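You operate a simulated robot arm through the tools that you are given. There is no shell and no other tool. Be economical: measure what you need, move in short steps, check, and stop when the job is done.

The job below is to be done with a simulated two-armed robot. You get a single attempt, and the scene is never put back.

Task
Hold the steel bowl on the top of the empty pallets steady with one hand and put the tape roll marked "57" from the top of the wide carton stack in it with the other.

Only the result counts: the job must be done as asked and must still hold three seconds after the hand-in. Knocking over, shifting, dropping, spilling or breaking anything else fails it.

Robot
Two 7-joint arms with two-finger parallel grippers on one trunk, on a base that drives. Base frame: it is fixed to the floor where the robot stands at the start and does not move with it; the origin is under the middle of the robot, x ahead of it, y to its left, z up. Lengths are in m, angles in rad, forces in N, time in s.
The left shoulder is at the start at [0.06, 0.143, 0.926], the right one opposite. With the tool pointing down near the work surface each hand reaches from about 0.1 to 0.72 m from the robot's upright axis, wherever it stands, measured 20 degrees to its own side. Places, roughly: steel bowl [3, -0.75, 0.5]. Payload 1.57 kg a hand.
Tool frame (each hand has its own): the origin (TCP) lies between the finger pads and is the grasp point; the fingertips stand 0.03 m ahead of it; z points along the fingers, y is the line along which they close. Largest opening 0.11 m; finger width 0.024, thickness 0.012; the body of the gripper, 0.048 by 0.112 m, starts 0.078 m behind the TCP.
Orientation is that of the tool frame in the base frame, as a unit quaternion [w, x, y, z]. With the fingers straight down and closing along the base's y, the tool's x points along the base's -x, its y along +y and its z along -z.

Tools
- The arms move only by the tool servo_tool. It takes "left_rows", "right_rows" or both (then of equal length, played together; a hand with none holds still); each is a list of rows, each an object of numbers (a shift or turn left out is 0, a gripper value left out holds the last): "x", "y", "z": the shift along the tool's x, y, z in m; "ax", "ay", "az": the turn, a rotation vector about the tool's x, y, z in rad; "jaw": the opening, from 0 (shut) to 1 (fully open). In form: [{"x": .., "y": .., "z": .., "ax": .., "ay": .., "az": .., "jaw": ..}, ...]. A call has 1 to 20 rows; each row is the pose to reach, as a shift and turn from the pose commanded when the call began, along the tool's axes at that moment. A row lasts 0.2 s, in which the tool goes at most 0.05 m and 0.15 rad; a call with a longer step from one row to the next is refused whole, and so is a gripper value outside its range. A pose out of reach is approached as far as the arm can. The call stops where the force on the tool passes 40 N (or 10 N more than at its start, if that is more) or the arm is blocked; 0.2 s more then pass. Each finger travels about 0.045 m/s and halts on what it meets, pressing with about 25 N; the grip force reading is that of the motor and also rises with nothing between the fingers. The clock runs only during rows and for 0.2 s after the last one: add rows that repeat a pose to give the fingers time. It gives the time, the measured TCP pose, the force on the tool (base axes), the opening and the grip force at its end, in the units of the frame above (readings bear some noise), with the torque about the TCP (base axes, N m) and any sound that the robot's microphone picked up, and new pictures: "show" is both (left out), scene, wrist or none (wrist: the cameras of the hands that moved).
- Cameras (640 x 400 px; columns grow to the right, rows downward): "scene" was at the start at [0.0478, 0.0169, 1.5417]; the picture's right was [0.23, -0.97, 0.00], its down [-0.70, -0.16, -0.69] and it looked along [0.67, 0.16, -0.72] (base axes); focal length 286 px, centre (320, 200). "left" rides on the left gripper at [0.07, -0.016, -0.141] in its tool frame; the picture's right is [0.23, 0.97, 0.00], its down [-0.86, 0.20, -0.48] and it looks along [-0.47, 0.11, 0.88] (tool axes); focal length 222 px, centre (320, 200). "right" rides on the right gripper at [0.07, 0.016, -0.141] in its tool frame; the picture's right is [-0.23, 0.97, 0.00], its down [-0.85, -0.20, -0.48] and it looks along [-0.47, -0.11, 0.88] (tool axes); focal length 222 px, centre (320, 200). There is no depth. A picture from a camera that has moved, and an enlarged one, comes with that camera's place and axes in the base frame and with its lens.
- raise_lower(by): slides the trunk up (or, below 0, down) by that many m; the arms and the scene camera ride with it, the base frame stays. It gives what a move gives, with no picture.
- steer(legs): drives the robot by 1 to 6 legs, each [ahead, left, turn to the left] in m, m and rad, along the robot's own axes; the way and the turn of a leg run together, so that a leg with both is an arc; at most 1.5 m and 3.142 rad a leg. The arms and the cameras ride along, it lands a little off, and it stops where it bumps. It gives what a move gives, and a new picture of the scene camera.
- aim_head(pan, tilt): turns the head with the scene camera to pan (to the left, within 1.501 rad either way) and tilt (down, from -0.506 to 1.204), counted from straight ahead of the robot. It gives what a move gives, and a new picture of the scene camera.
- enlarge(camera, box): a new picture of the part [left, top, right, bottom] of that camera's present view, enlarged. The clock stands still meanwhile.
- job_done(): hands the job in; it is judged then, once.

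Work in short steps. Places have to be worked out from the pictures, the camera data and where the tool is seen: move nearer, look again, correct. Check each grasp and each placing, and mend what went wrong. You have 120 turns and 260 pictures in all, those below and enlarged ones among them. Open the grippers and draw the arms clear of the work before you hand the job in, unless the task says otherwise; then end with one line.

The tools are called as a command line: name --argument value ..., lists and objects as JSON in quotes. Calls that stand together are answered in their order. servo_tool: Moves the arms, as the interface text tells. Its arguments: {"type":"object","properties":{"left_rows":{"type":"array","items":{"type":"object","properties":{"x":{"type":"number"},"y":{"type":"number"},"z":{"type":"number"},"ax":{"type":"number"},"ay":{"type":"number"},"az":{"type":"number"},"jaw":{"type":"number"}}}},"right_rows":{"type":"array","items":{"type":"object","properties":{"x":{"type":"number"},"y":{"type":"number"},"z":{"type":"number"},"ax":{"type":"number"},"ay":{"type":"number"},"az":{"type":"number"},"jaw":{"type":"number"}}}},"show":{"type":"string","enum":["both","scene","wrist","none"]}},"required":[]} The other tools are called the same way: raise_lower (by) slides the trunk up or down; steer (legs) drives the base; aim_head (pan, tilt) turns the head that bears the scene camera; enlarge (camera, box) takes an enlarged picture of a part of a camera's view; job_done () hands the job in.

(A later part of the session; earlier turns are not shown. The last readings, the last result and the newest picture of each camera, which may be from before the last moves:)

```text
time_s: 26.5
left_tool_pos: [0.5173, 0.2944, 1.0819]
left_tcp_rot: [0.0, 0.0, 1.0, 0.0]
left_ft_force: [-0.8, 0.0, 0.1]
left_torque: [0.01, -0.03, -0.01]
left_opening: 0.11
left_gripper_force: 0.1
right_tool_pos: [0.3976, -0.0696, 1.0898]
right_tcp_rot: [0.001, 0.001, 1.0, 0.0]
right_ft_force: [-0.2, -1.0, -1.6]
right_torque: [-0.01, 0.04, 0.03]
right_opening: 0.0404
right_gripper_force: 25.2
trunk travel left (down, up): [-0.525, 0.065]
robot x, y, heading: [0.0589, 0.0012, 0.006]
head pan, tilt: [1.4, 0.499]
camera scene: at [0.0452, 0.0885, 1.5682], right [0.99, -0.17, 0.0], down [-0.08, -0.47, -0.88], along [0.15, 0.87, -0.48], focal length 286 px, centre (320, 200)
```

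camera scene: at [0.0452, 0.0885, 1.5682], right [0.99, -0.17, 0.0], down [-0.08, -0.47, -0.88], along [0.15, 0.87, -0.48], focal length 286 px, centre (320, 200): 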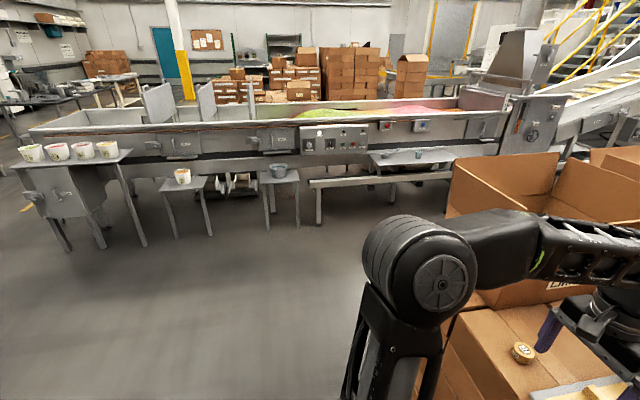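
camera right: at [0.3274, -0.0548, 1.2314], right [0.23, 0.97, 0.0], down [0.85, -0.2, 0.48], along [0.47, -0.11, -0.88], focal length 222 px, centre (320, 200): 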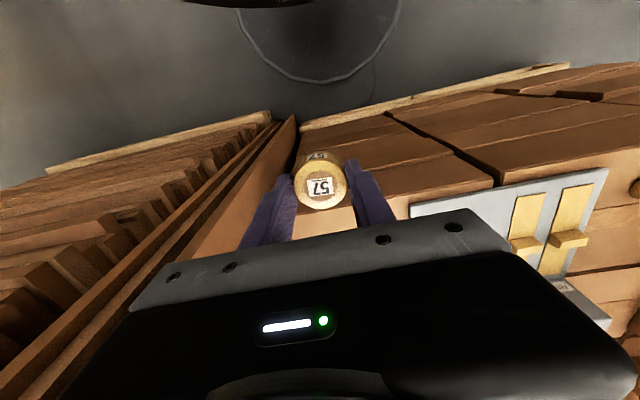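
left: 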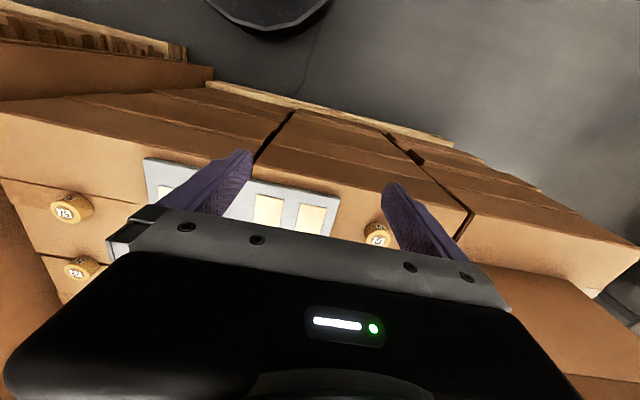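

The left side is closed by the conveyor; the way round is on the right. I back away 0.5 m and turn right, then look again.

steer --legs '[[-0.5, 0, 0], [0, 0, -0.8]]'

aim_head --pan -0.5 --tilt 0.45

aim_head --pan -1.45 --tilt 0.6

```text
time_s: 31.5
left_tool_pos: [0.0907, -0.1225, 1.0799]
left_tcp_rot: [0.0, 0.389, 0.921, 0.0]
left_ft_force: [0.1, 0.3, -0.4]
left_torque: [0.0, -0.03, 0.01]
left_opening: 0.1098
left_gripper_force: 0.2
right_tool_pos: [-0.2551, -0.2918, 1.0893]
right_tcp_rot: [0.001, 0.39, 0.921, 0.0]
right_ft_force: [0.4, 0.0, 0.1]
right_torque: [-0.01, 0.0, 0.0]
right_opening: 0.0407
right_gripper_force: 25.7
trunk travel left (down, up): [-0.525, 0.065]
robot x, y, heading: [-0.4393, 0.0001, -0.796]
head pan, tilt: [1.4, 0.499]
camera scene: at [-0.3862, 0.0714, 1.5682], right [0.57, -0.82, 0.0], down [-0.39, -0.27, -0.88], along [0.72, 0.5, -0.48], focal length 286 px, centre (320, 200)
```

scene: 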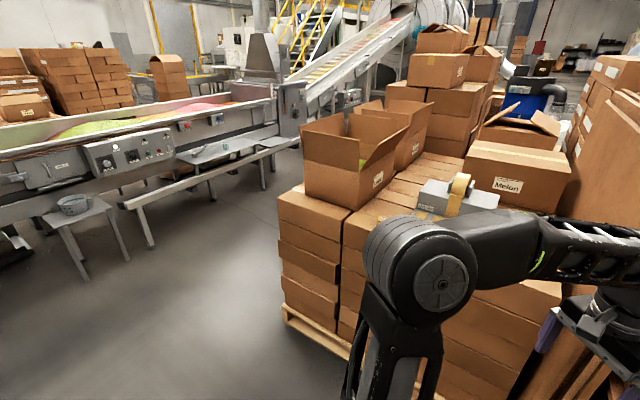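

```text
time_s: 33.4
left_tool_pos: [0.0913, -0.123, 1.0809]
left_tcp_rot: [0.001, 0.389, 0.921, 0.0]
left_ft_force: [0.6, 0.0, -0.2]
left_torque: [0.0, 0.0, 0.0]
left_opening: 0.1099
left_gripper_force: 0.1
right_tool_pos: [-0.2542, -0.291, 1.0898]
right_tcp_rot: [0.001, 0.389, 0.921, -0.001]
right_ft_force: [0.0, 0.0, -0.7]
right_torque: [0.0, 0.0, 0.01]
right_opening: 0.0409
right_gripper_force: 24.9
trunk travel left (down, up): [-0.525, 0.065]
robot x, y, heading: [-0.4383, 0.0019, -0.795]
head pan, tilt: [-0.499, 0.45]
camera scene: at [-0.4364, -0.0684, 1.5726], right [-0.96, -0.27, 0.0], down [-0.12, 0.42, -0.9], along [0.24, -0.87, -0.44], focal length 286 px, centre (320, 200)
```

scene: 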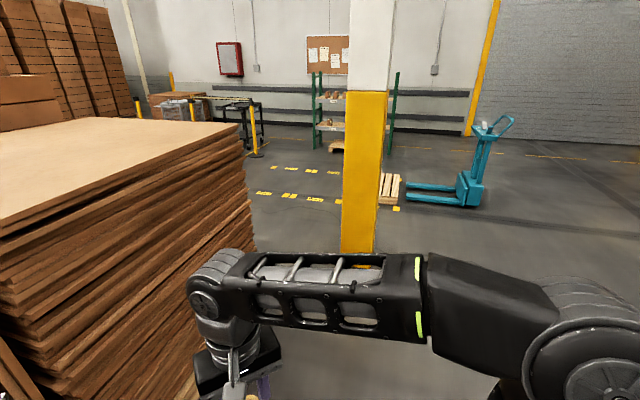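

```text
time_s: 34.6
left_tool_pos: [0.0908, -0.1224, 1.0805]
left_tcp_rot: [0.0, 0.389, 0.921, 0.001]
left_ft_force: [0.0, 0.0, 0.0]
left_torque: [0.0, 0.05, -0.02]
left_opening: 0.11
left_gripper_force: 0.0
right_tool_pos: [-0.2554, -0.2907, 1.0887]
right_tcp_rot: [0.001, 0.389, 0.921, 0.0]
right_ft_force: [-0.3, -0.3, -0.2]
right_torque: [-0.01, 0.03, 0.03]
right_opening: 0.0407
right_gripper_force: 25.5
trunk travel left (down, up): [-0.525, 0.065]
robot x, y, heading: [-0.4393, 0.0006, -0.801]
head pan, tilt: [-1.45, 0.6]
camera scene: at [-0.5166, -0.0488, 1.5591], right [-0.78, 0.63, 0.0], down [0.35, 0.44, -0.83], along [-0.52, -0.64, -0.56], focal length 286 px, centre (320, 200)
```

scene: 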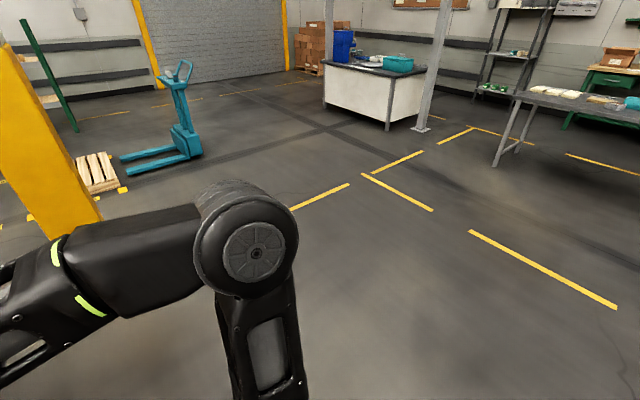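

The pillar/stack gap is about 0.77 m and the pillar/pallet gap about 0.9 m. I check my own base's size by looking down to both sides.

aim_head --pan -1.5 --tilt 1.2

aim_head --pan -0.75 --tilt 0.5

```text
time_s: 35.6
left_tool_pos: [0.0914, -0.1223, 1.0805]
left_tcp_rot: [-0.001, 0.389, 0.921, 0.0]
left_ft_force: [-0.5, 0.2, -0.2]
left_torque: [0.02, -0.03, -0.03]
left_opening: 0.1101
left_gripper_force: 0.1
right_tool_pos: [-0.2538, -0.2923, 1.0887]
right_tcp_rot: [0.001, 0.389, 0.921, 0.0]
right_ft_force: [-0.9, 0.3, -0.9]
right_torque: [-0.02, 0.0, 0.0]
right_opening: 0.0406
right_gripper_force: 25.0
trunk travel left (down, up): [-0.525, 0.065]
robot x, y, heading: [-0.4447, 0.0005, -0.8]
head pan, tilt: [-1.499, 1.201]
camera scene: at [-0.4984, -0.0217, 1.5145], right [-0.75, 0.66, 0.0], down [0.62, 0.7, -0.36], along [-0.24, -0.27, -0.93], focal length 286 px, centre (320, 200)
```

scene: 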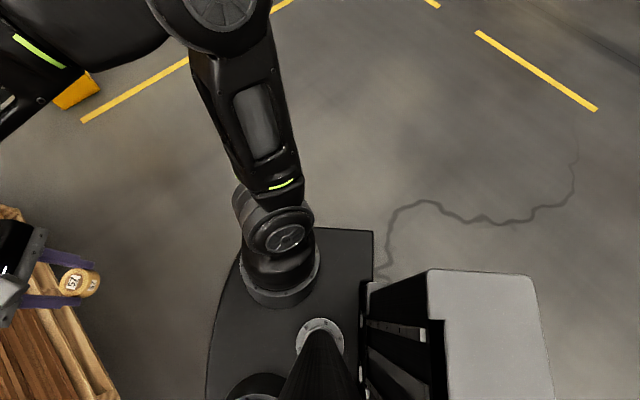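

```text
time_s: 36.7
left_tool_pos: [0.0904, -0.1235, 1.0815]
left_tcp_rot: [0.0, 0.389, 0.921, 0.0]
left_ft_force: [0.0, -0.7, -0.6]
left_torque: [0.03, 0.01, 0.03]
left_opening: 0.11
left_gripper_force: 0.1
right_tool_pos: [-0.2542, -0.2909, 1.0887]
right_tcp_rot: [0.001, 0.389, 0.921, -0.001]
right_ft_force: [-0.8, -0.7, 0.3]
right_torque: [0.01, 0.0, 0.02]
right_opening: 0.0405
right_gripper_force: 25.3
trunk travel left (down, up): [-0.525, 0.065]
robot x, y, heading: [-0.4396, 0.0005, -0.798]
head pan, tilt: [-0.75, 0.499]
camera scene: at [-0.4593, -0.0709, 1.5681], right [-1.0, -0.02, 0.0], down [-0.01, 0.48, -0.88], along [0.02, -0.88, -0.48], focal length 286 px, centre (320, 200)
```

scene: 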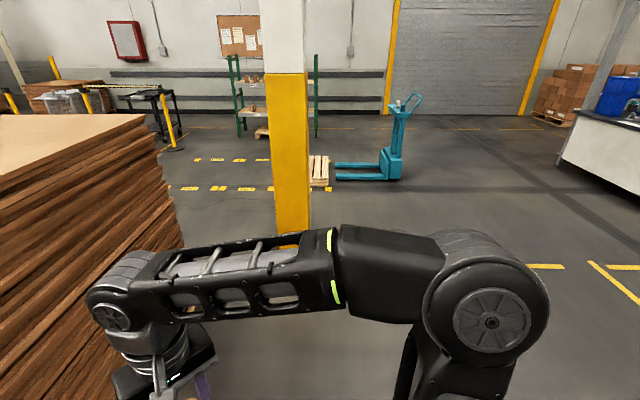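

The gaps look doubtful for my unknown base outline, so I take the wide, clear route: west past the pallet jack, then around its south side.

steer --legs '[[0, 0, -0.771], [0, -1.5, 0], [0, -0.36, 0], [1.5, 0, 0], [1.4, 0, 0]]'

aim_head --pan 0.6 --tilt 0.5

```text
time_s: 61.7
left_tool_pos: [-2.0578, -3.3652, 1.0814]
left_tcp_rot: [0.0, 0.714, 0.7, 0.0]
left_ft_force: [-0.5, 0.2, -0.1]
left_torque: [-0.01, -0.03, 0.04]
left_opening: 0.1098
left_gripper_force: 0.1
right_tool_pos: [-2.4197, -3.2377, 1.0899]
right_tcp_rot: [0.0, 0.714, 0.7, 0.0]
right_ft_force: [-0.3, 0.3, -0.6]
right_torque: [-0.01, -0.01, -0.02]
right_opening: 0.0406
right_gripper_force: 24.6
trunk travel left (down, up): [-0.525, 0.065]
robot x, y, heading: [-2.3401, -2.901, -1.592]
head pan, tilt: [-0.75, 0.499]
camera scene: at [-2.4064, -2.9378, 1.5682], right [-0.72, 0.7, 0.0], down [0.33, 0.34, -0.88], along [-0.61, -0.63, -0.48], focal length 286 px, centre (320, 200)
```

scene: 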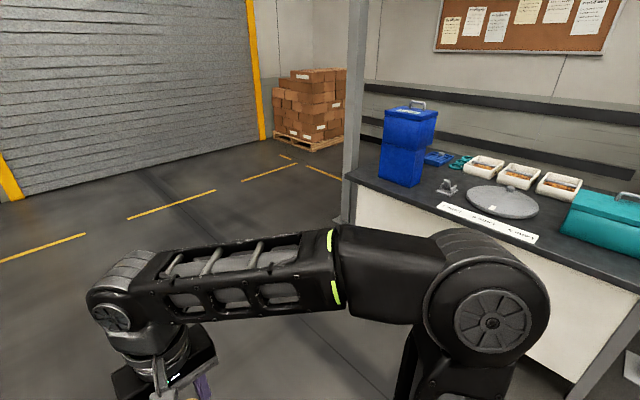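

```text
time_s: 63.2
left_tool_pos: [-2.057, -3.3653, 1.0798]
left_tcp_rot: [0.0, 0.715, 0.699, 0.0]
left_ft_force: [-0.2, 0.8, -1.0]
left_torque: [-0.02, -0.02, 0.01]
left_opening: 0.1096
left_gripper_force: 0.0
right_tool_pos: [-2.4202, -3.2368, 1.0887]
right_tcp_rot: [0.0, 0.714, 0.7, -0.001]
right_ft_force: [0.1, 0.3, -0.5]
right_torque: [0.01, 0.03, 0.01]
right_opening: 0.0407
right_gripper_force: 24.3
trunk travel left (down, up): [-0.525, 0.065]
robot x, y, heading: [-2.3423, -2.9016, -1.589]
head pan, tilt: [0.6, 0.499]
camera scene: at [-2.2932, -2.9483, 1.5682], right [-0.84, -0.55, 0.0], down [-0.26, 0.4, -0.88], along [0.48, -0.73, -0.48], focal length 286 px, centre (320, 200)
```

scene: 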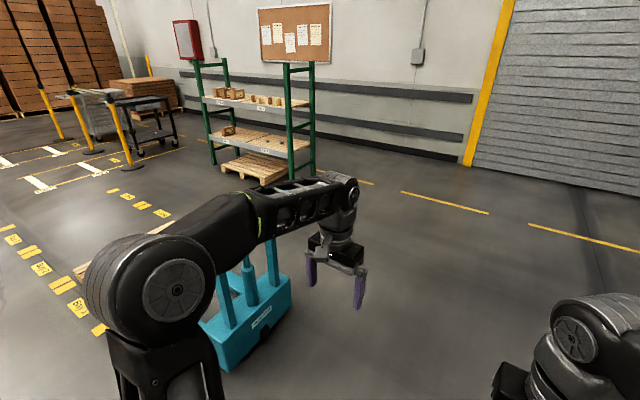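

Corridor between the jack's pallet (far edge y≈-3.95) and the shelf pallet (y≈-5.2) is about 1.3 m. I drive to y≈-4.58, turn to heading 0 and advance.

steer --legs '[[1.5, 0, 0], [0.18, 0, 0], [0, 0, 1.589]]'

aim_head --pan 0.1 --tilt 0.6

```text
time_s: 75.6
left_tool_pos: [-1.9172, -4.2895, 1.08]
left_tcp_rot: [0.0, 0.001, 1.0, 0.0]
left_ft_force: [-0.4, -0.2, -0.4]
left_torque: [0.02, -0.01, 0.01]
left_opening: 0.11
left_gripper_force: 0.1
right_tool_pos: [-2.0375, -4.6553, 1.0888]
right_tcp_rot: [0.0, 0.001, 1.0, 0.0]
right_ft_force: [0.6, -0.6, 0.1]
right_torque: [0.01, 0.0, 0.01]
right_opening: 0.0405
right_gripper_force: 25.2
trunk travel left (down, up): [-0.525, 0.065]
robot x, y, heading: [-2.3737, -4.5857, -0.001]
head pan, tilt: [0.6, 0.499]
camera scene: at [-2.3304, -4.5343, 1.5682], right [0.56, -0.83, 0.0], down [-0.4, -0.27, -0.88], along [0.73, 0.49, -0.48], focal length 286 px, centre (320, 200)
```

scene: 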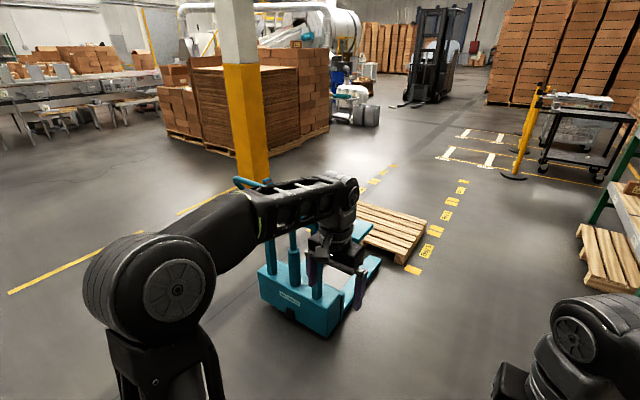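

```text
time_s: 76.5
left_tool_pos: [-1.9154, -4.2902, 1.0818]
left_tcp_rot: [0.0, 0.001, 1.0, 0.0]
left_ft_force: [-0.9, -0.3, -0.5]
left_torque: [-0.02, 0.01, 0.0]
left_opening: 0.1101
left_gripper_force: 0.1
right_tool_pos: [-2.038, -4.6542, 1.0894]
right_tcp_rot: [0.001, 0.0, 1.0, 0.0]
right_ft_force: [-0.7, 0.5, -0.5]
right_torque: [0.01, 0.0, 0.01]
right_opening: 0.0407
right_gripper_force: 25.2
trunk travel left (down, up): [-0.525, 0.065]
robot x, y, heading: [-2.3746, -4.587, -0.003]
head pan, tilt: [0.099, 0.6]
camera scene: at [-2.3176, -4.5769, 1.5591], right [0.1, -1.0, 0.0], down [-0.56, -0.06, -0.83], along [0.82, 0.08, -0.56], focal length 286 px, centre (320, 200)
```

scene: 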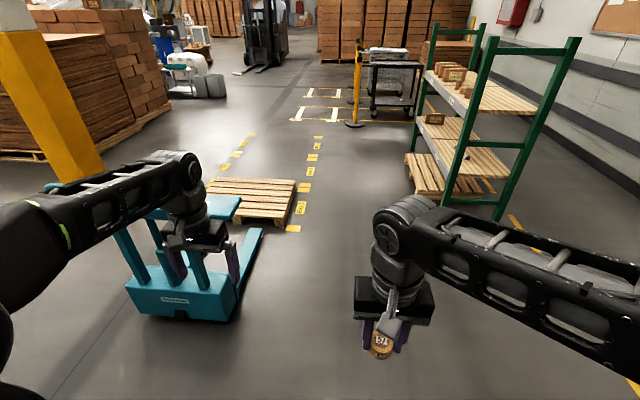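

Path is clear along y≈-4.75. I drive along it to x≈1.0, then strafe left past the pallet.

steer --legs '[[0, -0.16, 0], [1.5, 0, 0], [1.5, 0, 0], [0.4, 0, 0], [0, 1.5, 0]]'

aim_head --pan 0.7 --tilt 0.45

```text
time_s: 101.1
left_tool_pos: [1.5167, -2.9722, 1.0805]
left_tcp_rot: [0.0, 0.012, 1.0, 0.0]
left_ft_force: [0.6, 0.5, 0.5]
left_torque: [-0.04, 0.01, 0.0]
left_opening: 0.1102
left_gripper_force: 0.0
right_tool_pos: [1.3875, -3.3356, 1.0887]
right_tcp_rot: [0.0, 0.012, 1.0, 0.0]
right_ft_force: [-0.5, 1.2, -0.8]
right_torque: [-0.02, -0.01, 0.03]
right_opening: 0.0406
right_gripper_force: 24.6
trunk travel left (down, up): [-0.525, 0.065]
robot x, y, heading: [1.0498, -3.2589, -0.024]
head pan, tilt: [0.099, 0.6]
camera scene: at [1.1092, -3.2499, 1.5591], right [0.07, -1.0, 0.0], down [-0.56, -0.04, -0.83], along [0.82, 0.06, -0.57], focal length 286 px, centre (320, 200)
```

scene: 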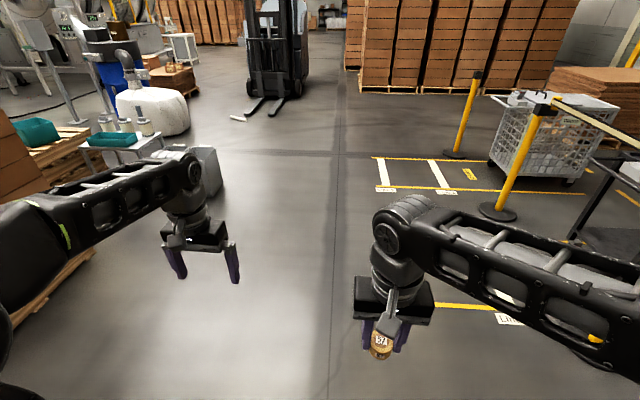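

```text
time_s: 102.1
left_tool_pos: [1.5162, -2.9734, 1.0807]
left_tcp_rot: [0.0, 0.012, 1.0, 0.001]
left_ft_force: [0.4, 0.1, 0.0]
left_torque: [-0.01, 0.01, 0.02]
left_opening: 0.1104
left_gripper_force: 0.0
right_tool_pos: [1.3868, -3.3349, 1.0891]
right_tcp_rot: [0.001, 0.012, 1.0, 0.001]
right_ft_force: [0.2, 0.4, -0.4]
right_torque: [0.0, 0.01, 0.02]
right_opening: 0.0405
right_gripper_force: 25.0
trunk travel left (down, up): [-0.525, 0.065]
robot x, y, heading: [1.0541, -3.2572, -0.024]
head pan, tilt: [0.7, 0.45]
camera scene: at [1.0929, -3.1995, 1.5726], right [0.62, -0.78, 0.0], down [-0.34, -0.27, -0.9], along [0.7, 0.56, -0.44], focal length 286 px, centre (320, 200)
```

scene: 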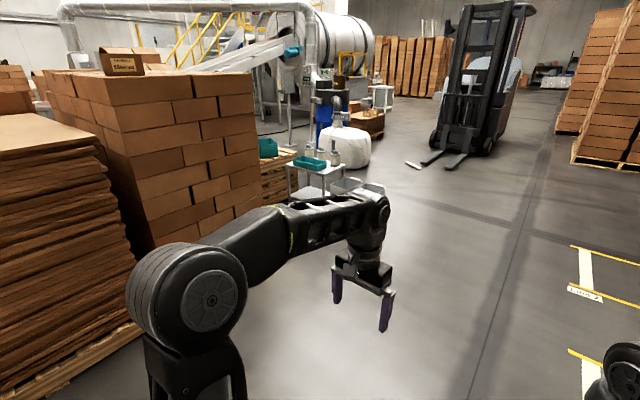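

I can see the pallet pile with a teal bin beyond the cartons, and a small table in front. I move nearer for a look.

steer --legs '[[1.2, 0, 0.024], [0, 0.5, 0]]'

aim_head --pan 1.0 --tilt 0.55

```text
time_s: 110.8
left_tool_pos: [2.7228, -2.4894, 1.0799]
left_tcp_rot: [0.0, 0.005, 1.0, 0.001]
left_ft_force: [0.1, 0.0, 0.1]
left_torque: [-0.01, 0.02, -0.01]
left_opening: 0.1098
left_gripper_force: 0.1
right_tool_pos: [2.5976, -2.8526, 1.0892]
right_tcp_rot: [0.0, 0.005, 1.0, 0.0]
right_ft_force: [0.1, 1.0, -0.8]
right_torque: [-0.07, 0.04, -0.01]
right_opening: 0.0402
right_gripper_force: 24.4
trunk travel left (down, up): [-0.525, 0.065]
robot x, y, heading: [2.2599, -2.7805, -0.009]
head pan, tilt: [0.7, 0.45]
camera scene: at [2.3022, -2.7208, 1.5726], right [0.64, -0.77, 0.0], down [-0.34, -0.28, -0.9], along [0.69, 0.57, -0.44], focal length 286 px, centre (320, 200)
```

scene: 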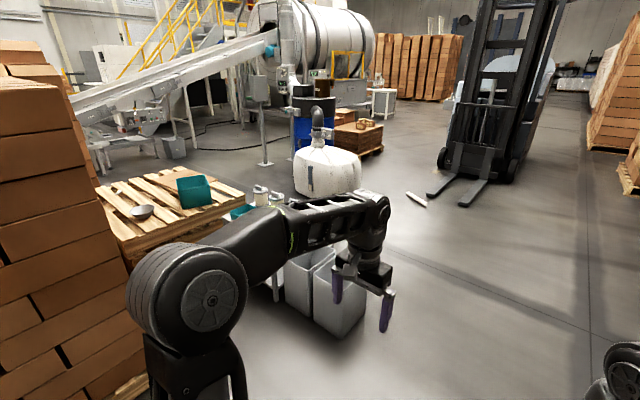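

```text
time_s: 111.6
left_tool_pos: [2.7224, -2.4883, 1.0803]
left_tcp_rot: [0.0, 0.005, 1.0, 0.001]
left_ft_force: [0.3, 0.4, -0.7]
left_torque: [-0.01, 0.01, 0.0]
left_opening: 0.1099
left_gripper_force: 0.0
right_tool_pos: [2.5984, -2.8517, 1.0892]
right_tcp_rot: [0.0, 0.005, 1.0, -0.001]
right_ft_force: [0.3, -0.3, -1.1]
right_torque: [0.0, 0.0, -0.01]
right_opening: 0.0407
right_gripper_force: 24.8
trunk travel left (down, up): [-0.525, 0.065]
robot x, y, heading: [2.2611, -2.7788, -0.012]
head pan, tilt: [1.0, 0.55]
camera scene: at [2.2806, -2.705, 1.5636], right [0.84, -0.55, 0.0], down [-0.29, -0.44, -0.85], along [0.47, 0.71, -0.52], focal length 286 px, centre (320, 200)
```

scene: 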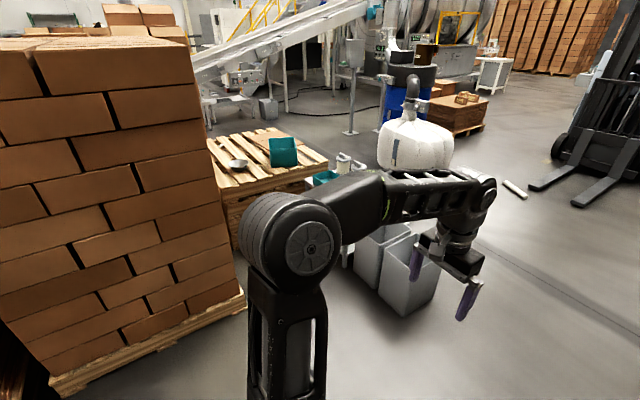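

The bowl is seen on the pallets, at roughly (2.9, -0.55). I turn to face +y, line up with it, and look.

steer --legs '[[0, 0, 1.58], [0, -0.6, 0]]'

aim_head --pan 0 --tilt 0.5

enlarge --camera "scene" --box '[200, 80, 440, 230]'

```text
time_s: 118.8
left_tool_pos: [2.5714, -2.3255, 1.0802]
left_tcp_rot: [0.001, -0.703, 0.711, 0.0]
left_ft_force: [-0.3, -0.3, -0.8]
left_torque: [-0.04, -0.02, -0.03]
left_opening: 0.1098
left_gripper_force: 0.1
right_tool_pos: [2.9343, -2.4496, 1.0884]
right_tcp_rot: [0.0, -0.703, 0.711, 0.001]
right_ft_force: [0.2, 0.5, -0.2]
right_torque: [0.01, 0.06, 0.02]
right_opening: 0.0406
right_gripper_force: 24.9
trunk travel left (down, up): [-0.525, 0.065]
robot x, y, heading: [2.8646, -2.7866, 1.559]
head pan, tilt: [1.0, 0.55]
camera scene: at [2.785, -2.7688, 1.5636], right [0.55, 0.84, 0.0], down [0.44, -0.29, -0.85], along [-0.71, 0.47, -0.52], focal length 286 px, centre (320, 200)
```

scene: 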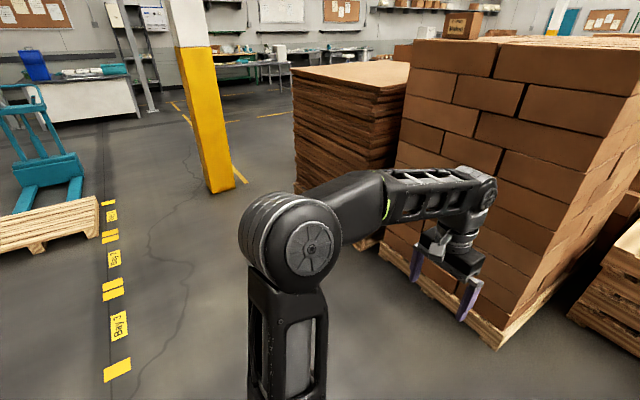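

```text
time_s: 120.0
left_tool_pos: [2.5709, -2.3243, 1.0804]
left_tcp_rot: [0.0, -0.702, 0.712, -0.001]
left_ft_force: [1.1, 0.6, -0.3]
left_torque: [-0.03, 0.03, 0.03]
left_opening: 0.1101
left_gripper_force: 0.1
right_tool_pos: [2.9341, -2.4506, 1.0898]
right_tcp_rot: [0.001, -0.703, 0.711, 0.001]
right_ft_force: [0.0, 0.5, -0.6]
right_torque: [-0.01, -0.03, -0.01]
right_opening: 0.0409
right_gripper_force: 25.0
trunk travel left (down, up): [-0.525, 0.065]
robot x, y, heading: [2.8599, -2.7855, 1.559]
head pan, tilt: [0.0, 0.499]
camera scene: at [2.8602, -2.7272, 1.5682], right [1.0, -0.01, 0.0], down [-0.01, -0.48, -0.88], along [0.01, 0.88, -0.48], focal length 286 px, centre (320, 200)
```

scene: 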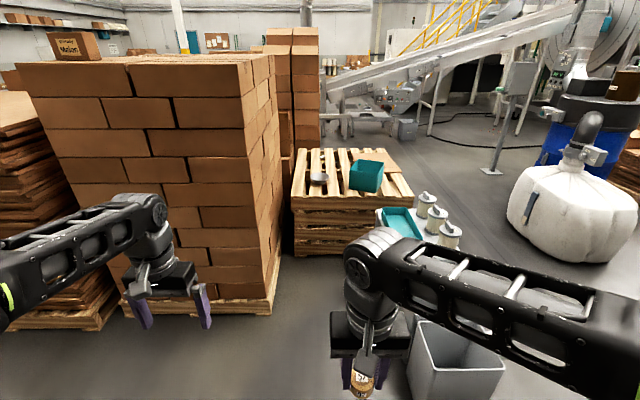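

```text
2.67 times, centred on (320, 155) of scene
camera zoom: at [2.8602, -2.7272, 1.5682], right [1.0, -0.01, 0.0], down [-0.01, -0.48, -0.88], along [0.01, 0.88, -0.48], focal length 764 px, centre (320, 320)
```

zoom: 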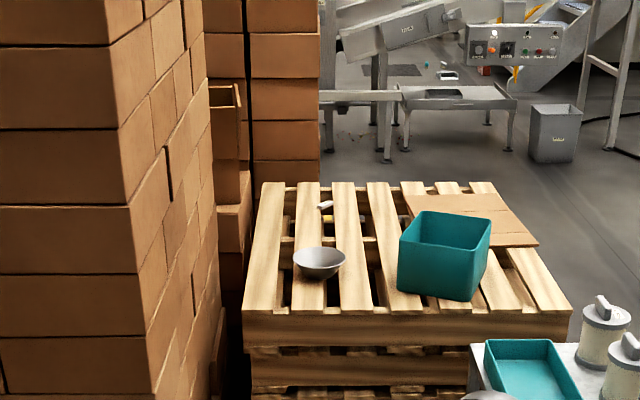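

The bowl sits near (2.89, -0.53), rim z≈0.6, on pallets whose front face is at y≈-0.82; the slot between the 1.5 m carton stack and the small table is narrow. I go 0.45 m closer to measure it.

steer --legs '[[0.45, -0.05, 0.012]]'

aim_head --pan 0 --tilt 0.75

```text
time_s: 122.8
left_tool_pos: [2.6162, -1.8797, 1.0809]
left_tcp_rot: [0.0, 0.707, -0.707, -0.001]
left_ft_force: [-0.1, 0.1, 0.2]
left_torque: [-0.05, -0.01, 0.02]
left_opening: 0.11
left_gripper_force: 0.1
right_tool_pos: [2.9819, -1.9988, 1.0893]
right_tcp_rot: [-0.001, 0.707, -0.707, 0.0]
right_ft_force: [1.2, -0.4, -0.5]
right_torque: [-0.02, -0.02, 0.01]
right_opening: 0.0407
right_gripper_force: 25.4
trunk travel left (down, up): [-0.525, 0.065]
robot x, y, heading: [2.914, -2.3408, 1.571]
head pan, tilt: [0.0, 0.499]
camera scene: at [2.9122, -2.2772, 1.5681], right [1.0, 0.0, 0.0], down [0.0, -0.48, -0.88], along [0.0, 0.88, -0.48], focal length 286 px, centre (320, 200)
```

scene: 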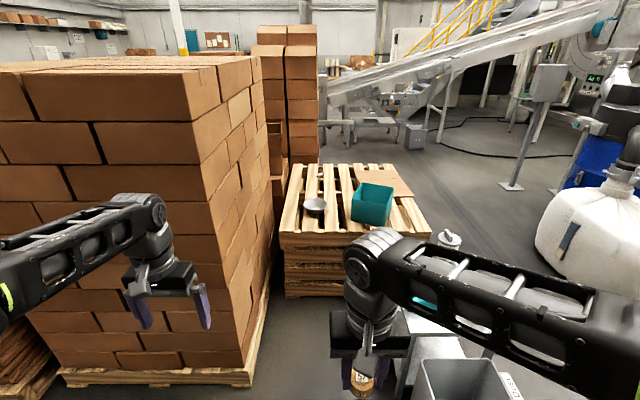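

```text
time_s: 123.5
left_tool_pos: [2.6168, -1.8789, 1.081]
left_tcp_rot: [0.0, 0.707, -0.707, -0.001]
left_ft_force: [0.2, 0.2, 0.3]
left_torque: [0.0, 0.03, -0.02]
left_opening: 0.1101
left_gripper_force: 0.1
right_tool_pos: [2.9828, -2.0005, 1.089]
right_tcp_rot: [0.0, 0.707, -0.707, -0.001]
right_ft_force: [0.0, 0.3, -0.6]
right_torque: [-0.01, 0.02, -0.01]
right_opening: 0.0404
right_gripper_force: 24.8
trunk travel left (down, up): [-0.525, 0.065]
robot x, y, heading: [2.9121, -2.3392, 1.573]
head pan, tilt: [0.0, 0.75]
camera scene: at [2.9121, -2.2862, 1.5463], right [1.0, 0.0, 0.0], down [0.0, -0.68, -0.73], along [0.0, 0.73, -0.68], focal length 286 px, centre (320, 200)
```

scene: 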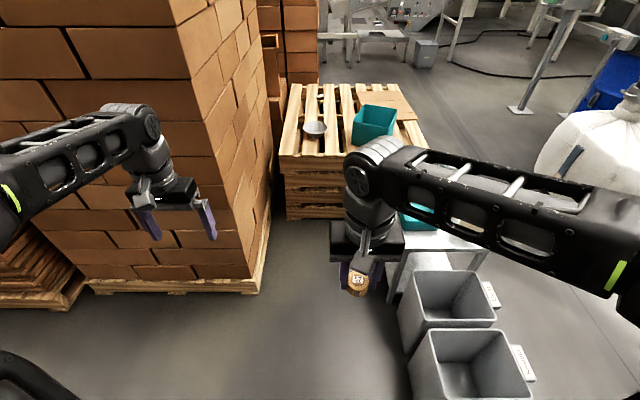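

Slot runs from x≈2.55 to 3.24 (0.69 m). I look with both wrist cameras back at my base to determine its outline.

enlarge --camera "right" --box '[0, 0, 640, 400]'

enlarge --camera "left" --box '[0, 0, 640, 400]'

```text
1.00 times, centred on (320, 200) of right (not enlarged: the box is as wide or as high as the picture)
camera zoom: at [2.9667, -2.0712, 1.2313], right [-0.97, 0.23, 0.0], down [0.2, 0.85, 0.48], along [0.11, 0.47, -0.88], focal length 222 px, centre (320, 200)
```

zoom: 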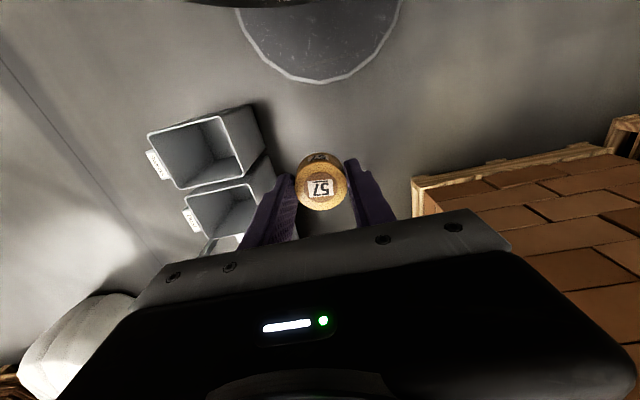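

```text
1.00 times, centred on (320, 200) of left (not enlarged: the box is as wide or as high as the picture)
camera zoom: at [2.6338, -1.9498, 1.2221], right [-0.97, -0.23, 0.0], down [-0.2, 0.85, 0.48], along [-0.11, 0.47, -0.88], focal length 222 px, centre (320, 200)
```

zoom: 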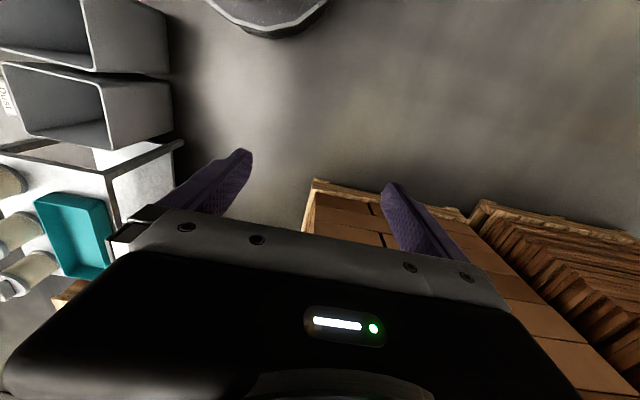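

The base is a disc of radius ≈0.3 m, so it fits in the slot centred at x≈2.895. First I extend both arms forward (elbows come in), with the hands side by side.

servo_tool --left_rows '[{"z": 0.02, "y": -0.01}, {"z": 0.04, "y": -0.03}, {"z": 0.06, "y": -0.05}, {"z": 0.08, "y": -0.07}, {"z": 0.1, "y": -0.09, "x": -0.01}, {"z": 0.12, "y": -0.11, "x": -0.03}, {"z": 0.13, "y": -0.13, "x": -0.05}, {"z": 0.13, "y": -0.145, "x": -0.07}, {"z": 0.13, "y": -0.16, "x": -0.09}, {"z": 0.13, "y": -0.165, "x": -0.11}, {"z": 0.13, "y": -0.17, "x": -0.125}, {"z": 0.13, "y": -0.175, "x": -0.14}, {"z": 0.13, "y": -0.175, "x": -0.14}]' --right_rows '[{"z": 0.015}, {"z": 0.03, "x": -0.01}, {"z": 0.05, "x": -0.03}, {"z": 0.07, "x": -0.05}, {"z": 0.09, "x": -0.07}, {"z": 0.11, "x": -0.095}, {"z": 0.125, "x": -0.12}, {"z": 0.135, "x": -0.145}, {"z": 0.135, "x": -0.17}, {"z": 0.135, "x": -0.195}, {"z": 0.135, "x": -0.22}, {"z": 0.135, "x": -0.245}, {"z": 0.135, "x": -0.26}]'

```text
time_s: 126.3
left_tool_pos: [2.7927, -1.7403, 0.9507]
left_tcp_rot: [0.0, -0.707, 0.708, 0.0]
left_ft_force: [0.6, 0.9, -0.1]
left_torque: [0.03, 0.03, -0.01]
left_opening: 0.1101
left_gripper_force: 0.0
right_tool_pos: [2.9834, -1.7402, 0.9539]
right_tcp_rot: [0.001, -0.707, 0.707, 0.0]
right_ft_force: [0.1, 0.1, -0.3]
right_torque: [0.02, -0.01, -0.01]
right_opening: 0.0406
right_gripper_force: 24.9
trunk travel left (down, up): [-0.525, 0.065]
robot x, y, heading: [2.9123, -2.3323, 1.568]
head pan, tilt: [0.0, 0.75]
camera scene: at [2.912, -2.2861, 1.5462], right [1.0, 0.0, 0.0], down [0.0, -0.68, -0.73], along [0.0, 0.73, -0.68], focal length 286 px, centre (320, 200)
camera right: at [2.9667, -1.811, 1.0967], right [-0.97, 0.23, 0.0], down [0.2, 0.85, 0.48], along [0.11, 0.47, -0.88], focal length 222 px, centre (320, 200)
camera left: at [2.8089, -1.8094, 1.0919], right [-0.97, -0.23, 0.0], down [-0.2, 0.85, 0.48], along [-0.11, 0.47, -0.88], focal length 222 px, centre (320, 200)
```

scene: 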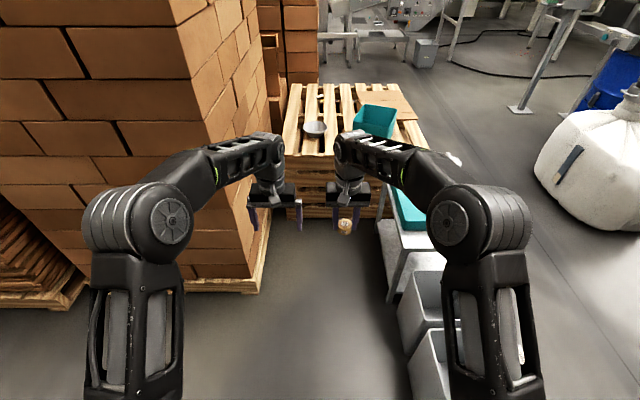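
right: 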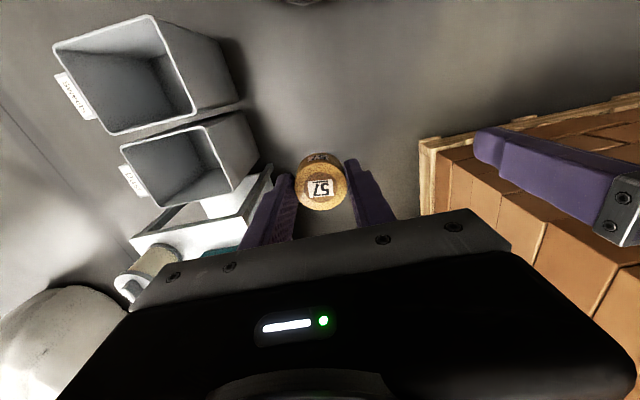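
left: 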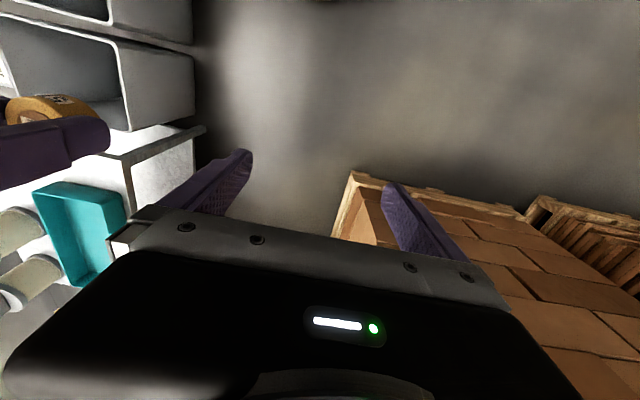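

Elbow outer edges are about 0.3 m off centre. Aiming for x≈2.925 leaves ~7 cm to the stack and the same to bins/table; I advance 0.65 m first and check.

steer --legs '[[0.65, -0.013, 0.002]]'

aim_head --pan 0.6 --tilt 0.9

aim_head --pan -0.6 --tilt 0.9

```text
time_s: 129.9
left_tool_pos: [2.8082, -1.1008, 0.9506]
left_tcp_rot: [0.0, -0.706, 0.708, 0.0]
left_ft_force: [0.1, -0.2, -0.5]
left_torque: [-0.02, -0.03, 0.02]
left_opening: 0.11
left_gripper_force: 0.0
right_tool_pos: [2.998, -1.101, 0.9536]
right_tcp_rot: [0.001, -0.706, 0.708, 0.0]
right_ft_force: [0.6, -0.2, -0.8]
right_torque: [-0.01, 0.02, -0.04]
right_opening: 0.0404
right_gripper_force: 25.0
trunk travel left (down, up): [-0.525, 0.065]
robot x, y, heading: [2.9321, -1.6959, 1.572]
head pan, tilt: [0.0, 0.75]
camera scene: at [2.9261, -1.6461, 1.5462], right [1.0, 0.0, 0.0], down [0.0, -0.68, -0.73], along [0.0, 0.73, -0.68], focal length 286 px, centre (320, 200)
```

scene: 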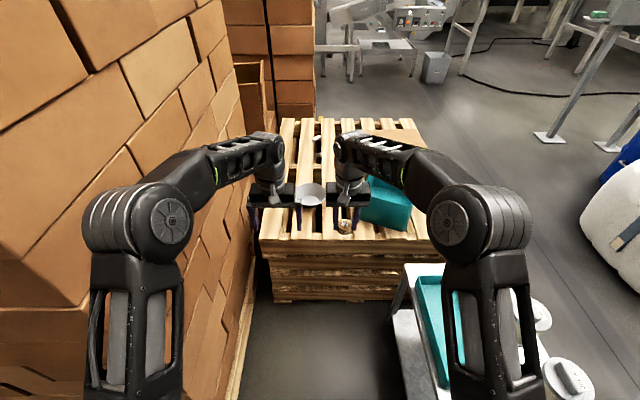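

```text
time_s: 130.9
left_tool_pos: [2.8084, -1.1012, 0.9514]
left_tcp_rot: [-0.001, -0.706, 0.708, 0.0]
left_ft_force: [-0.4, 0.5, -0.6]
left_torque: [0.0, -0.01, 0.04]
left_opening: 0.11
left_gripper_force: 0.0
right_tool_pos: [2.999, -1.1009, 0.9539]
right_tcp_rot: [0.0, -0.707, 0.708, 0.001]
right_ft_force: [0.6, -0.7, 0.1]
right_torque: [0.01, -0.01, 0.01]
right_opening: 0.0406
right_gripper_force: 25.2
trunk travel left (down, up): [-0.525, 0.065]
robot x, y, heading: [2.9257, -1.7017, 1.568]
head pan, tilt: [0.6, 0.901]
camera scene: at [2.8834, -1.6673, 1.5343], right [0.83, 0.56, 0.0], down [0.44, -0.65, -0.62], along [-0.35, 0.51, -0.78], focal length 286 px, centre (320, 200)
```

scene: 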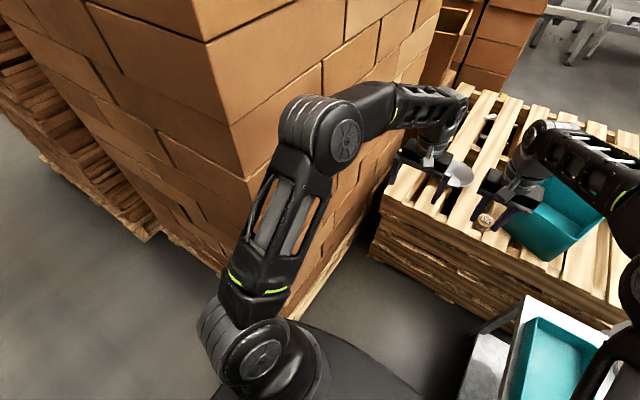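

```text
time_s: 132.3
left_tool_pos: [2.8088, -1.1003, 0.9519]
left_tcp_rot: [0.001, -0.706, 0.708, 0.0]
left_ft_force: [0.4, -0.5, -0.5]
left_torque: [0.01, 0.05, 0.0]
left_opening: 0.1101
left_gripper_force: 0.1
right_tool_pos: [2.9993, -1.1005, 0.9548]
right_tcp_rot: [0.001, -0.706, 0.708, 0.001]
right_ft_force: [-0.3, 0.3, -0.7]
right_torque: [-0.02, 0.02, -0.04]
right_opening: 0.0408
right_gripper_force: 24.9
trunk travel left (down, up): [-0.525, 0.065]
robot x, y, heading: [2.9255, -1.6998, 1.567]
head pan, tilt: [-0.6, 0.901]
camera scene: at [2.9686, -1.6675, 1.5343], right [0.82, -0.57, 0.0], down [-0.44, -0.65, -0.62], along [0.35, 0.51, -0.78], focal length 286 px, centre (320, 200)
```

scene: 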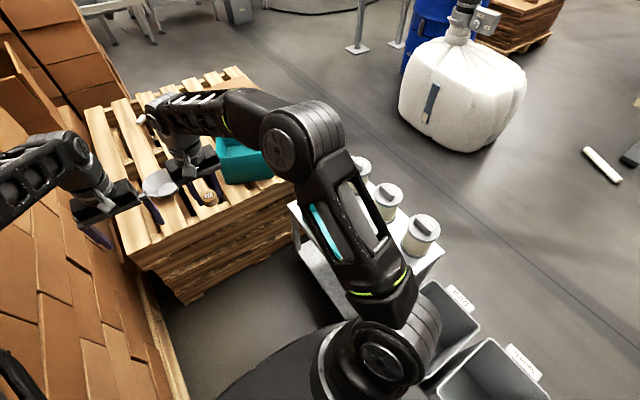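

Triangulation puts the left elbow's outer edge at x≈2.58 and the carton faces at ≈2.50, so it's clear. I advance 0.48 m to y≈-1.22.

steer --legs '[[0.25, -0.003, 0.003], [0.23, 0, 0]]'

aim_head --pan 0 --tilt 0.8

```text
time_s: 135.4
left_tool_pos: [2.8106, -0.6235, 0.9493]
left_tcp_rot: [0.001, 0.708, -0.707, 0.001]
left_ft_force: [0.3, 0.4, -1.0]
left_torque: [0.01, -0.01, 0.0]
left_opening: 0.1101
left_gripper_force: 0.1
right_tool_pos: [3.0008, -0.6236, 0.954]
right_tcp_rot: [0.0, 0.707, -0.707, 0.0]
right_ft_force: [-0.4, -0.4, -0.3]
right_torque: [0.01, 0.0, 0.0]
right_opening: 0.0408
right_gripper_force: 25.0
trunk travel left (down, up): [-0.525, 0.065]
robot x, y, heading: [2.933, -1.2242, 1.57]
head pan, tilt: [-0.6, 0.901]
camera scene: at [2.972, -1.1897, 1.5342], right [0.83, -0.56, 0.0], down [-0.44, -0.65, -0.62], along [0.35, 0.51, -0.78], focal length 286 px, centre (320, 200)
```

scene: 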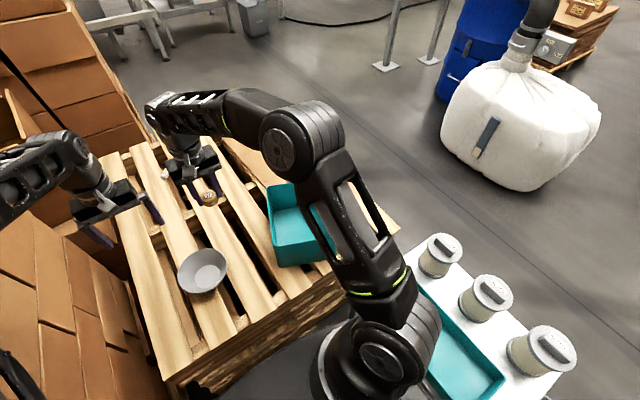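

```text
time_s: 136.4
left_tool_pos: [2.81, -0.6237, 0.9518]
left_tcp_rot: [0.0, 0.707, -0.707, 0.0]
left_ft_force: [0.0, -0.2, -0.2]
left_torque: [0.0, 0.0, 0.01]
left_opening: 0.11
left_gripper_force: 0.1
right_tool_pos: [3.0005, -0.6257, 0.9549]
right_tcp_rot: [-0.001, 0.707, -0.707, 0.0]
right_ft_force: [0.3, -0.2, -0.2]
right_torque: [0.0, -0.01, -0.02]
right_opening: 0.0407
right_gripper_force: 25.3
trunk travel left (down, up): [-0.525, 0.065]
robot x, y, heading: [2.9318, -1.22, 1.571]
head pan, tilt: [0.0, 0.799]
camera scene: at [2.9294, -1.1728, 1.5422], right [1.0, 0.0, 0.0], down [0.0, -0.72, -0.7], along [0.0, 0.7, -0.72], focal length 286 px, centre (320, 200)
```

scene: 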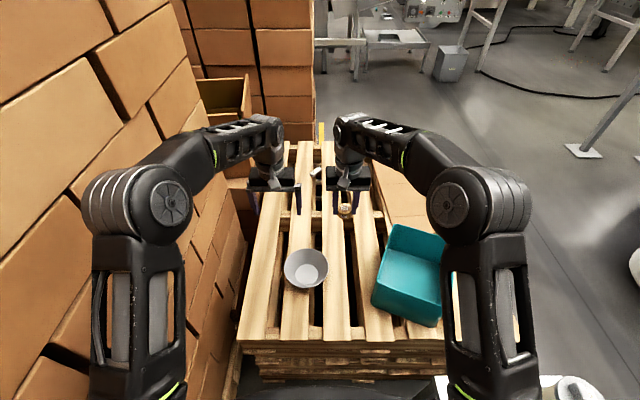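

I'm in place without a bump; the bowl is near (2.88, -0.63) with its rim around z 0.6–0.65. I lower the trunk by 0.2 m and look with the wrist cameras.

raise_lower --by -0.2

enlarge --camera "left" --box '[0, 0, 640, 400]'

enlarge --camera "scene" --box '[0, 0, 640, 400]'

```text
time_s: 138.6
left_tool_pos: [2.8093, -0.6235, 0.7494]
left_tcp_rot: [0.0, -0.707, 0.707, 0.0]
left_ft_force: [0.6, 0.7, 0.1]
left_torque: [0.0, 0.01, -0.03]
left_opening: 0.11
left_gripper_force: 0.1
right_tool_pos: [3.0009, -0.6251, 0.7535]
right_tcp_rot: [-0.001, 0.707, -0.707, 0.0]
right_ft_force: [-0.3, 0.3, -0.8]
right_torque: [-0.02, 0.03, 0.01]
right_opening: 0.0408
right_gripper_force: 24.8
trunk travel left (down, up): [-0.325, 0.265]
robot x, y, heading: [2.9285, -1.2209, 1.569]
head pan, tilt: [0.0, 0.799]
```

```text
1.00 times, centred on (320, 200) of left (not enlarged: the box is as wide or as high as the picture)
camera zoom: at [2.8264, -0.6939, 0.892], right [-0.97, -0.23, 0.0], down [-0.2, 0.85, 0.48], along [-0.11, 0.47, -0.88], focal length 222 px, centre (320, 200)
```

zoom: 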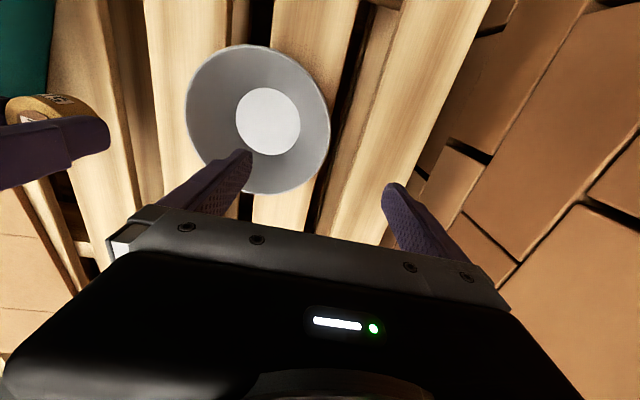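

```text
1.00 times, centred on (320, 200) of scene (not enlarged: the box is as wide or as high as the picture)
camera zoom: at [2.9293, -1.1728, 1.3423], right [1.0, 0.0, 0.0], down [0.0, -0.72, -0.7], along [0.0, 0.7, -0.72], focal length 286 px, centre (320, 200)
```

zoom: 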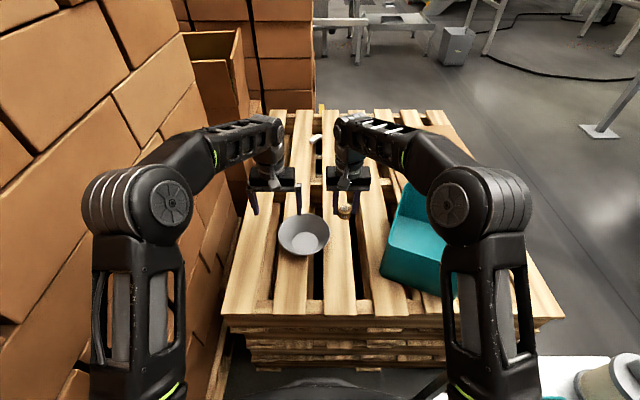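

Triangulated rim centre (2.880, -0.642, 0.648), radius ≈0.077. I'll grip the left rim with the left hand tilted to match the sloping wall; first to a pre-grasp pose up and left of it.

servo_tool --left_rows '[{"x": 0.006, "y": 0.014, "z": 0.0, "ax": 0.13, "jaw": 0.7}, {"x": 0.012, "y": 0.028, "z": 0.005, "ax": 0.27}, {"x": 0.0185, "y": 0.041, "z": 0.012, "ax": 0.4}, {"x": 0.0185, "y": 0.041, "z": 0.018, "ax": 0.4}, {"x": 0.0185, "y": 0.041, "z": 0.018, "ax": 0.4}]'

```text
time_s: 139.8
left_tool_pos: [2.7698, -0.6434, 0.7317]
left_tcp_rot: [0.14, -0.693, 0.693, -0.14]
left_ft_force: [0.2, 0.3, -0.3]
left_torque: [0.03, 0.02, 0.0]
left_opening: 0.077
left_gripper_force: 0.2
right_tool_pos: [3.0004, -0.625, 0.7539]
right_tcp_rot: [0.001, -0.707, 0.708, 0.001]
right_ft_force: [-0.1, 0.5, -0.4]
right_torque: [0.0, -0.01, 0.0]
right_opening: 0.0409
right_gripper_force: 24.9
trunk travel left (down, up): [-0.325, 0.265]
robot x, y, heading: [2.9309, -1.2236, 1.567]
head pan, tilt: [0.0, 0.799]
camera scene: at [2.9294, -1.1727, 1.3422], right [1.0, 0.0, 0.0], down [0.0, -0.72, -0.7], along [0.0, 0.7, -0.72], focal length 286 px, centre (320, 200)
camera left: at [2.7296, -0.7126, 0.8684], right [-0.9, -0.23, -0.38], down [-0.37, 0.85, 0.36], along [0.24, 0.47, -0.85], focal length 222 px, centre (320, 200)
```

scene: 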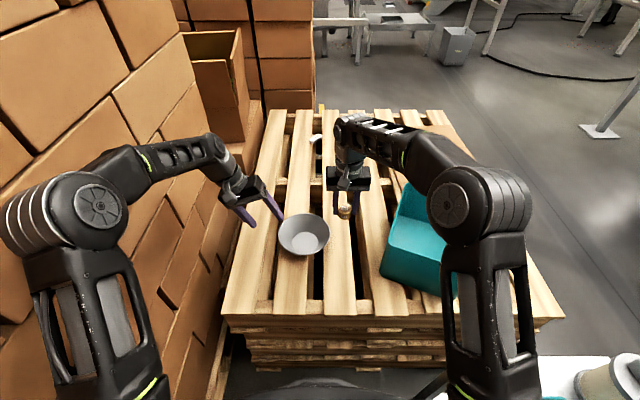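
left: 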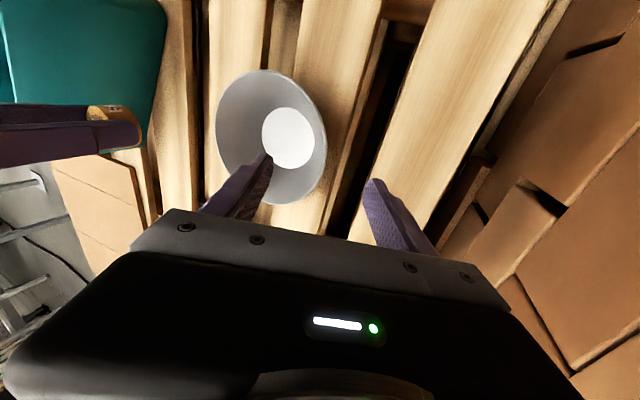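

Tilting swung the left elbow far out toward the cartons. I undo the tilt at once and check that the stack wasn't touched.

servo_tool --left_rows '[{"ax": -0.13, "z": -0.005}, {"ax": -0.27, "z": -0.01, "y": -0.015}, {"ax": -0.4, "z": -0.015, "y": -0.03}, {"ax": -0.4, "z": -0.015, "y": -0.03}]' --show "scene"

aim_head --pan 0.6 --tilt 0.7

```text
time_s: 140.8
left_tool_pos: [2.7907, -0.6444, 0.7584]
left_tcp_rot: [-0.001, -0.707, 0.707, 0.0]
left_ft_force: [0.5, 0.4, -0.2]
left_torque: [-0.03, 0.01, 0.01]
left_opening: 0.077
left_gripper_force: 0.1
right_tool_pos: [3.0002, -0.624, 0.7546]
right_tcp_rot: [0.0, -0.707, 0.708, 0.001]
right_ft_force: [0.1, 0.1, -1.0]
right_torque: [-0.01, 0.02, -0.02]
right_opening: 0.0406
right_gripper_force: 25.1
trunk travel left (down, up): [-0.325, 0.265]
robot x, y, heading: [2.9278, -1.2231, 1.574]
head pan, tilt: [0.0, 0.799]
camera scene: at [2.9294, -1.1728, 1.3422], right [1.0, 0.0, 0.0], down [0.0, -0.72, -0.7], along [0.0, 0.7, -0.72], focal length 286 px, centre (320, 200)
```

scene: 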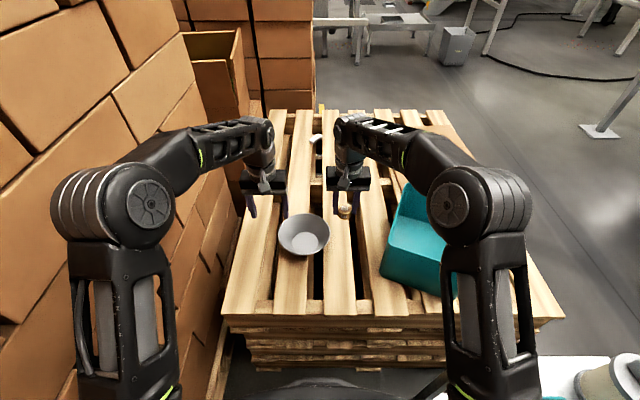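

```text
time_s: 141.8
left_tool_pos: [2.7907, -0.6421, 0.7584]
left_tcp_rot: [0.001, 0.708, -0.707, 0.001]
left_ft_force: [-0.1, 0.6, -0.7]
left_torque: [0.03, -0.02, -0.02]
left_opening: 0.0769
left_gripper_force: 0.0
right_tool_pos: [3.0006, -0.6246, 0.7543]
right_tcp_rot: [0.001, -0.707, 0.707, 0.0]
right_ft_force: [1.1, -0.2, -0.5]
right_torque: [0.03, -0.01, 0.02]
right_opening: 0.0406
right_gripper_force: 25.1
trunk travel left (down, up): [-0.325, 0.265]
robot x, y, heading: [2.9268, -1.2234, 1.567]
head pan, tilt: [0.6, 0.7]
camera scene: at [2.8814, -1.1833, 1.3504], right [0.83, 0.56, 0.0], down [0.36, -0.53, -0.76], along [-0.43, 0.63, -0.64], focal length 286 px, centre (320, 200)
```

scene: 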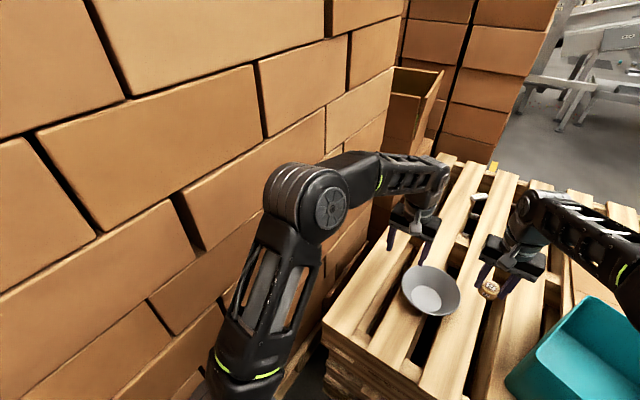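

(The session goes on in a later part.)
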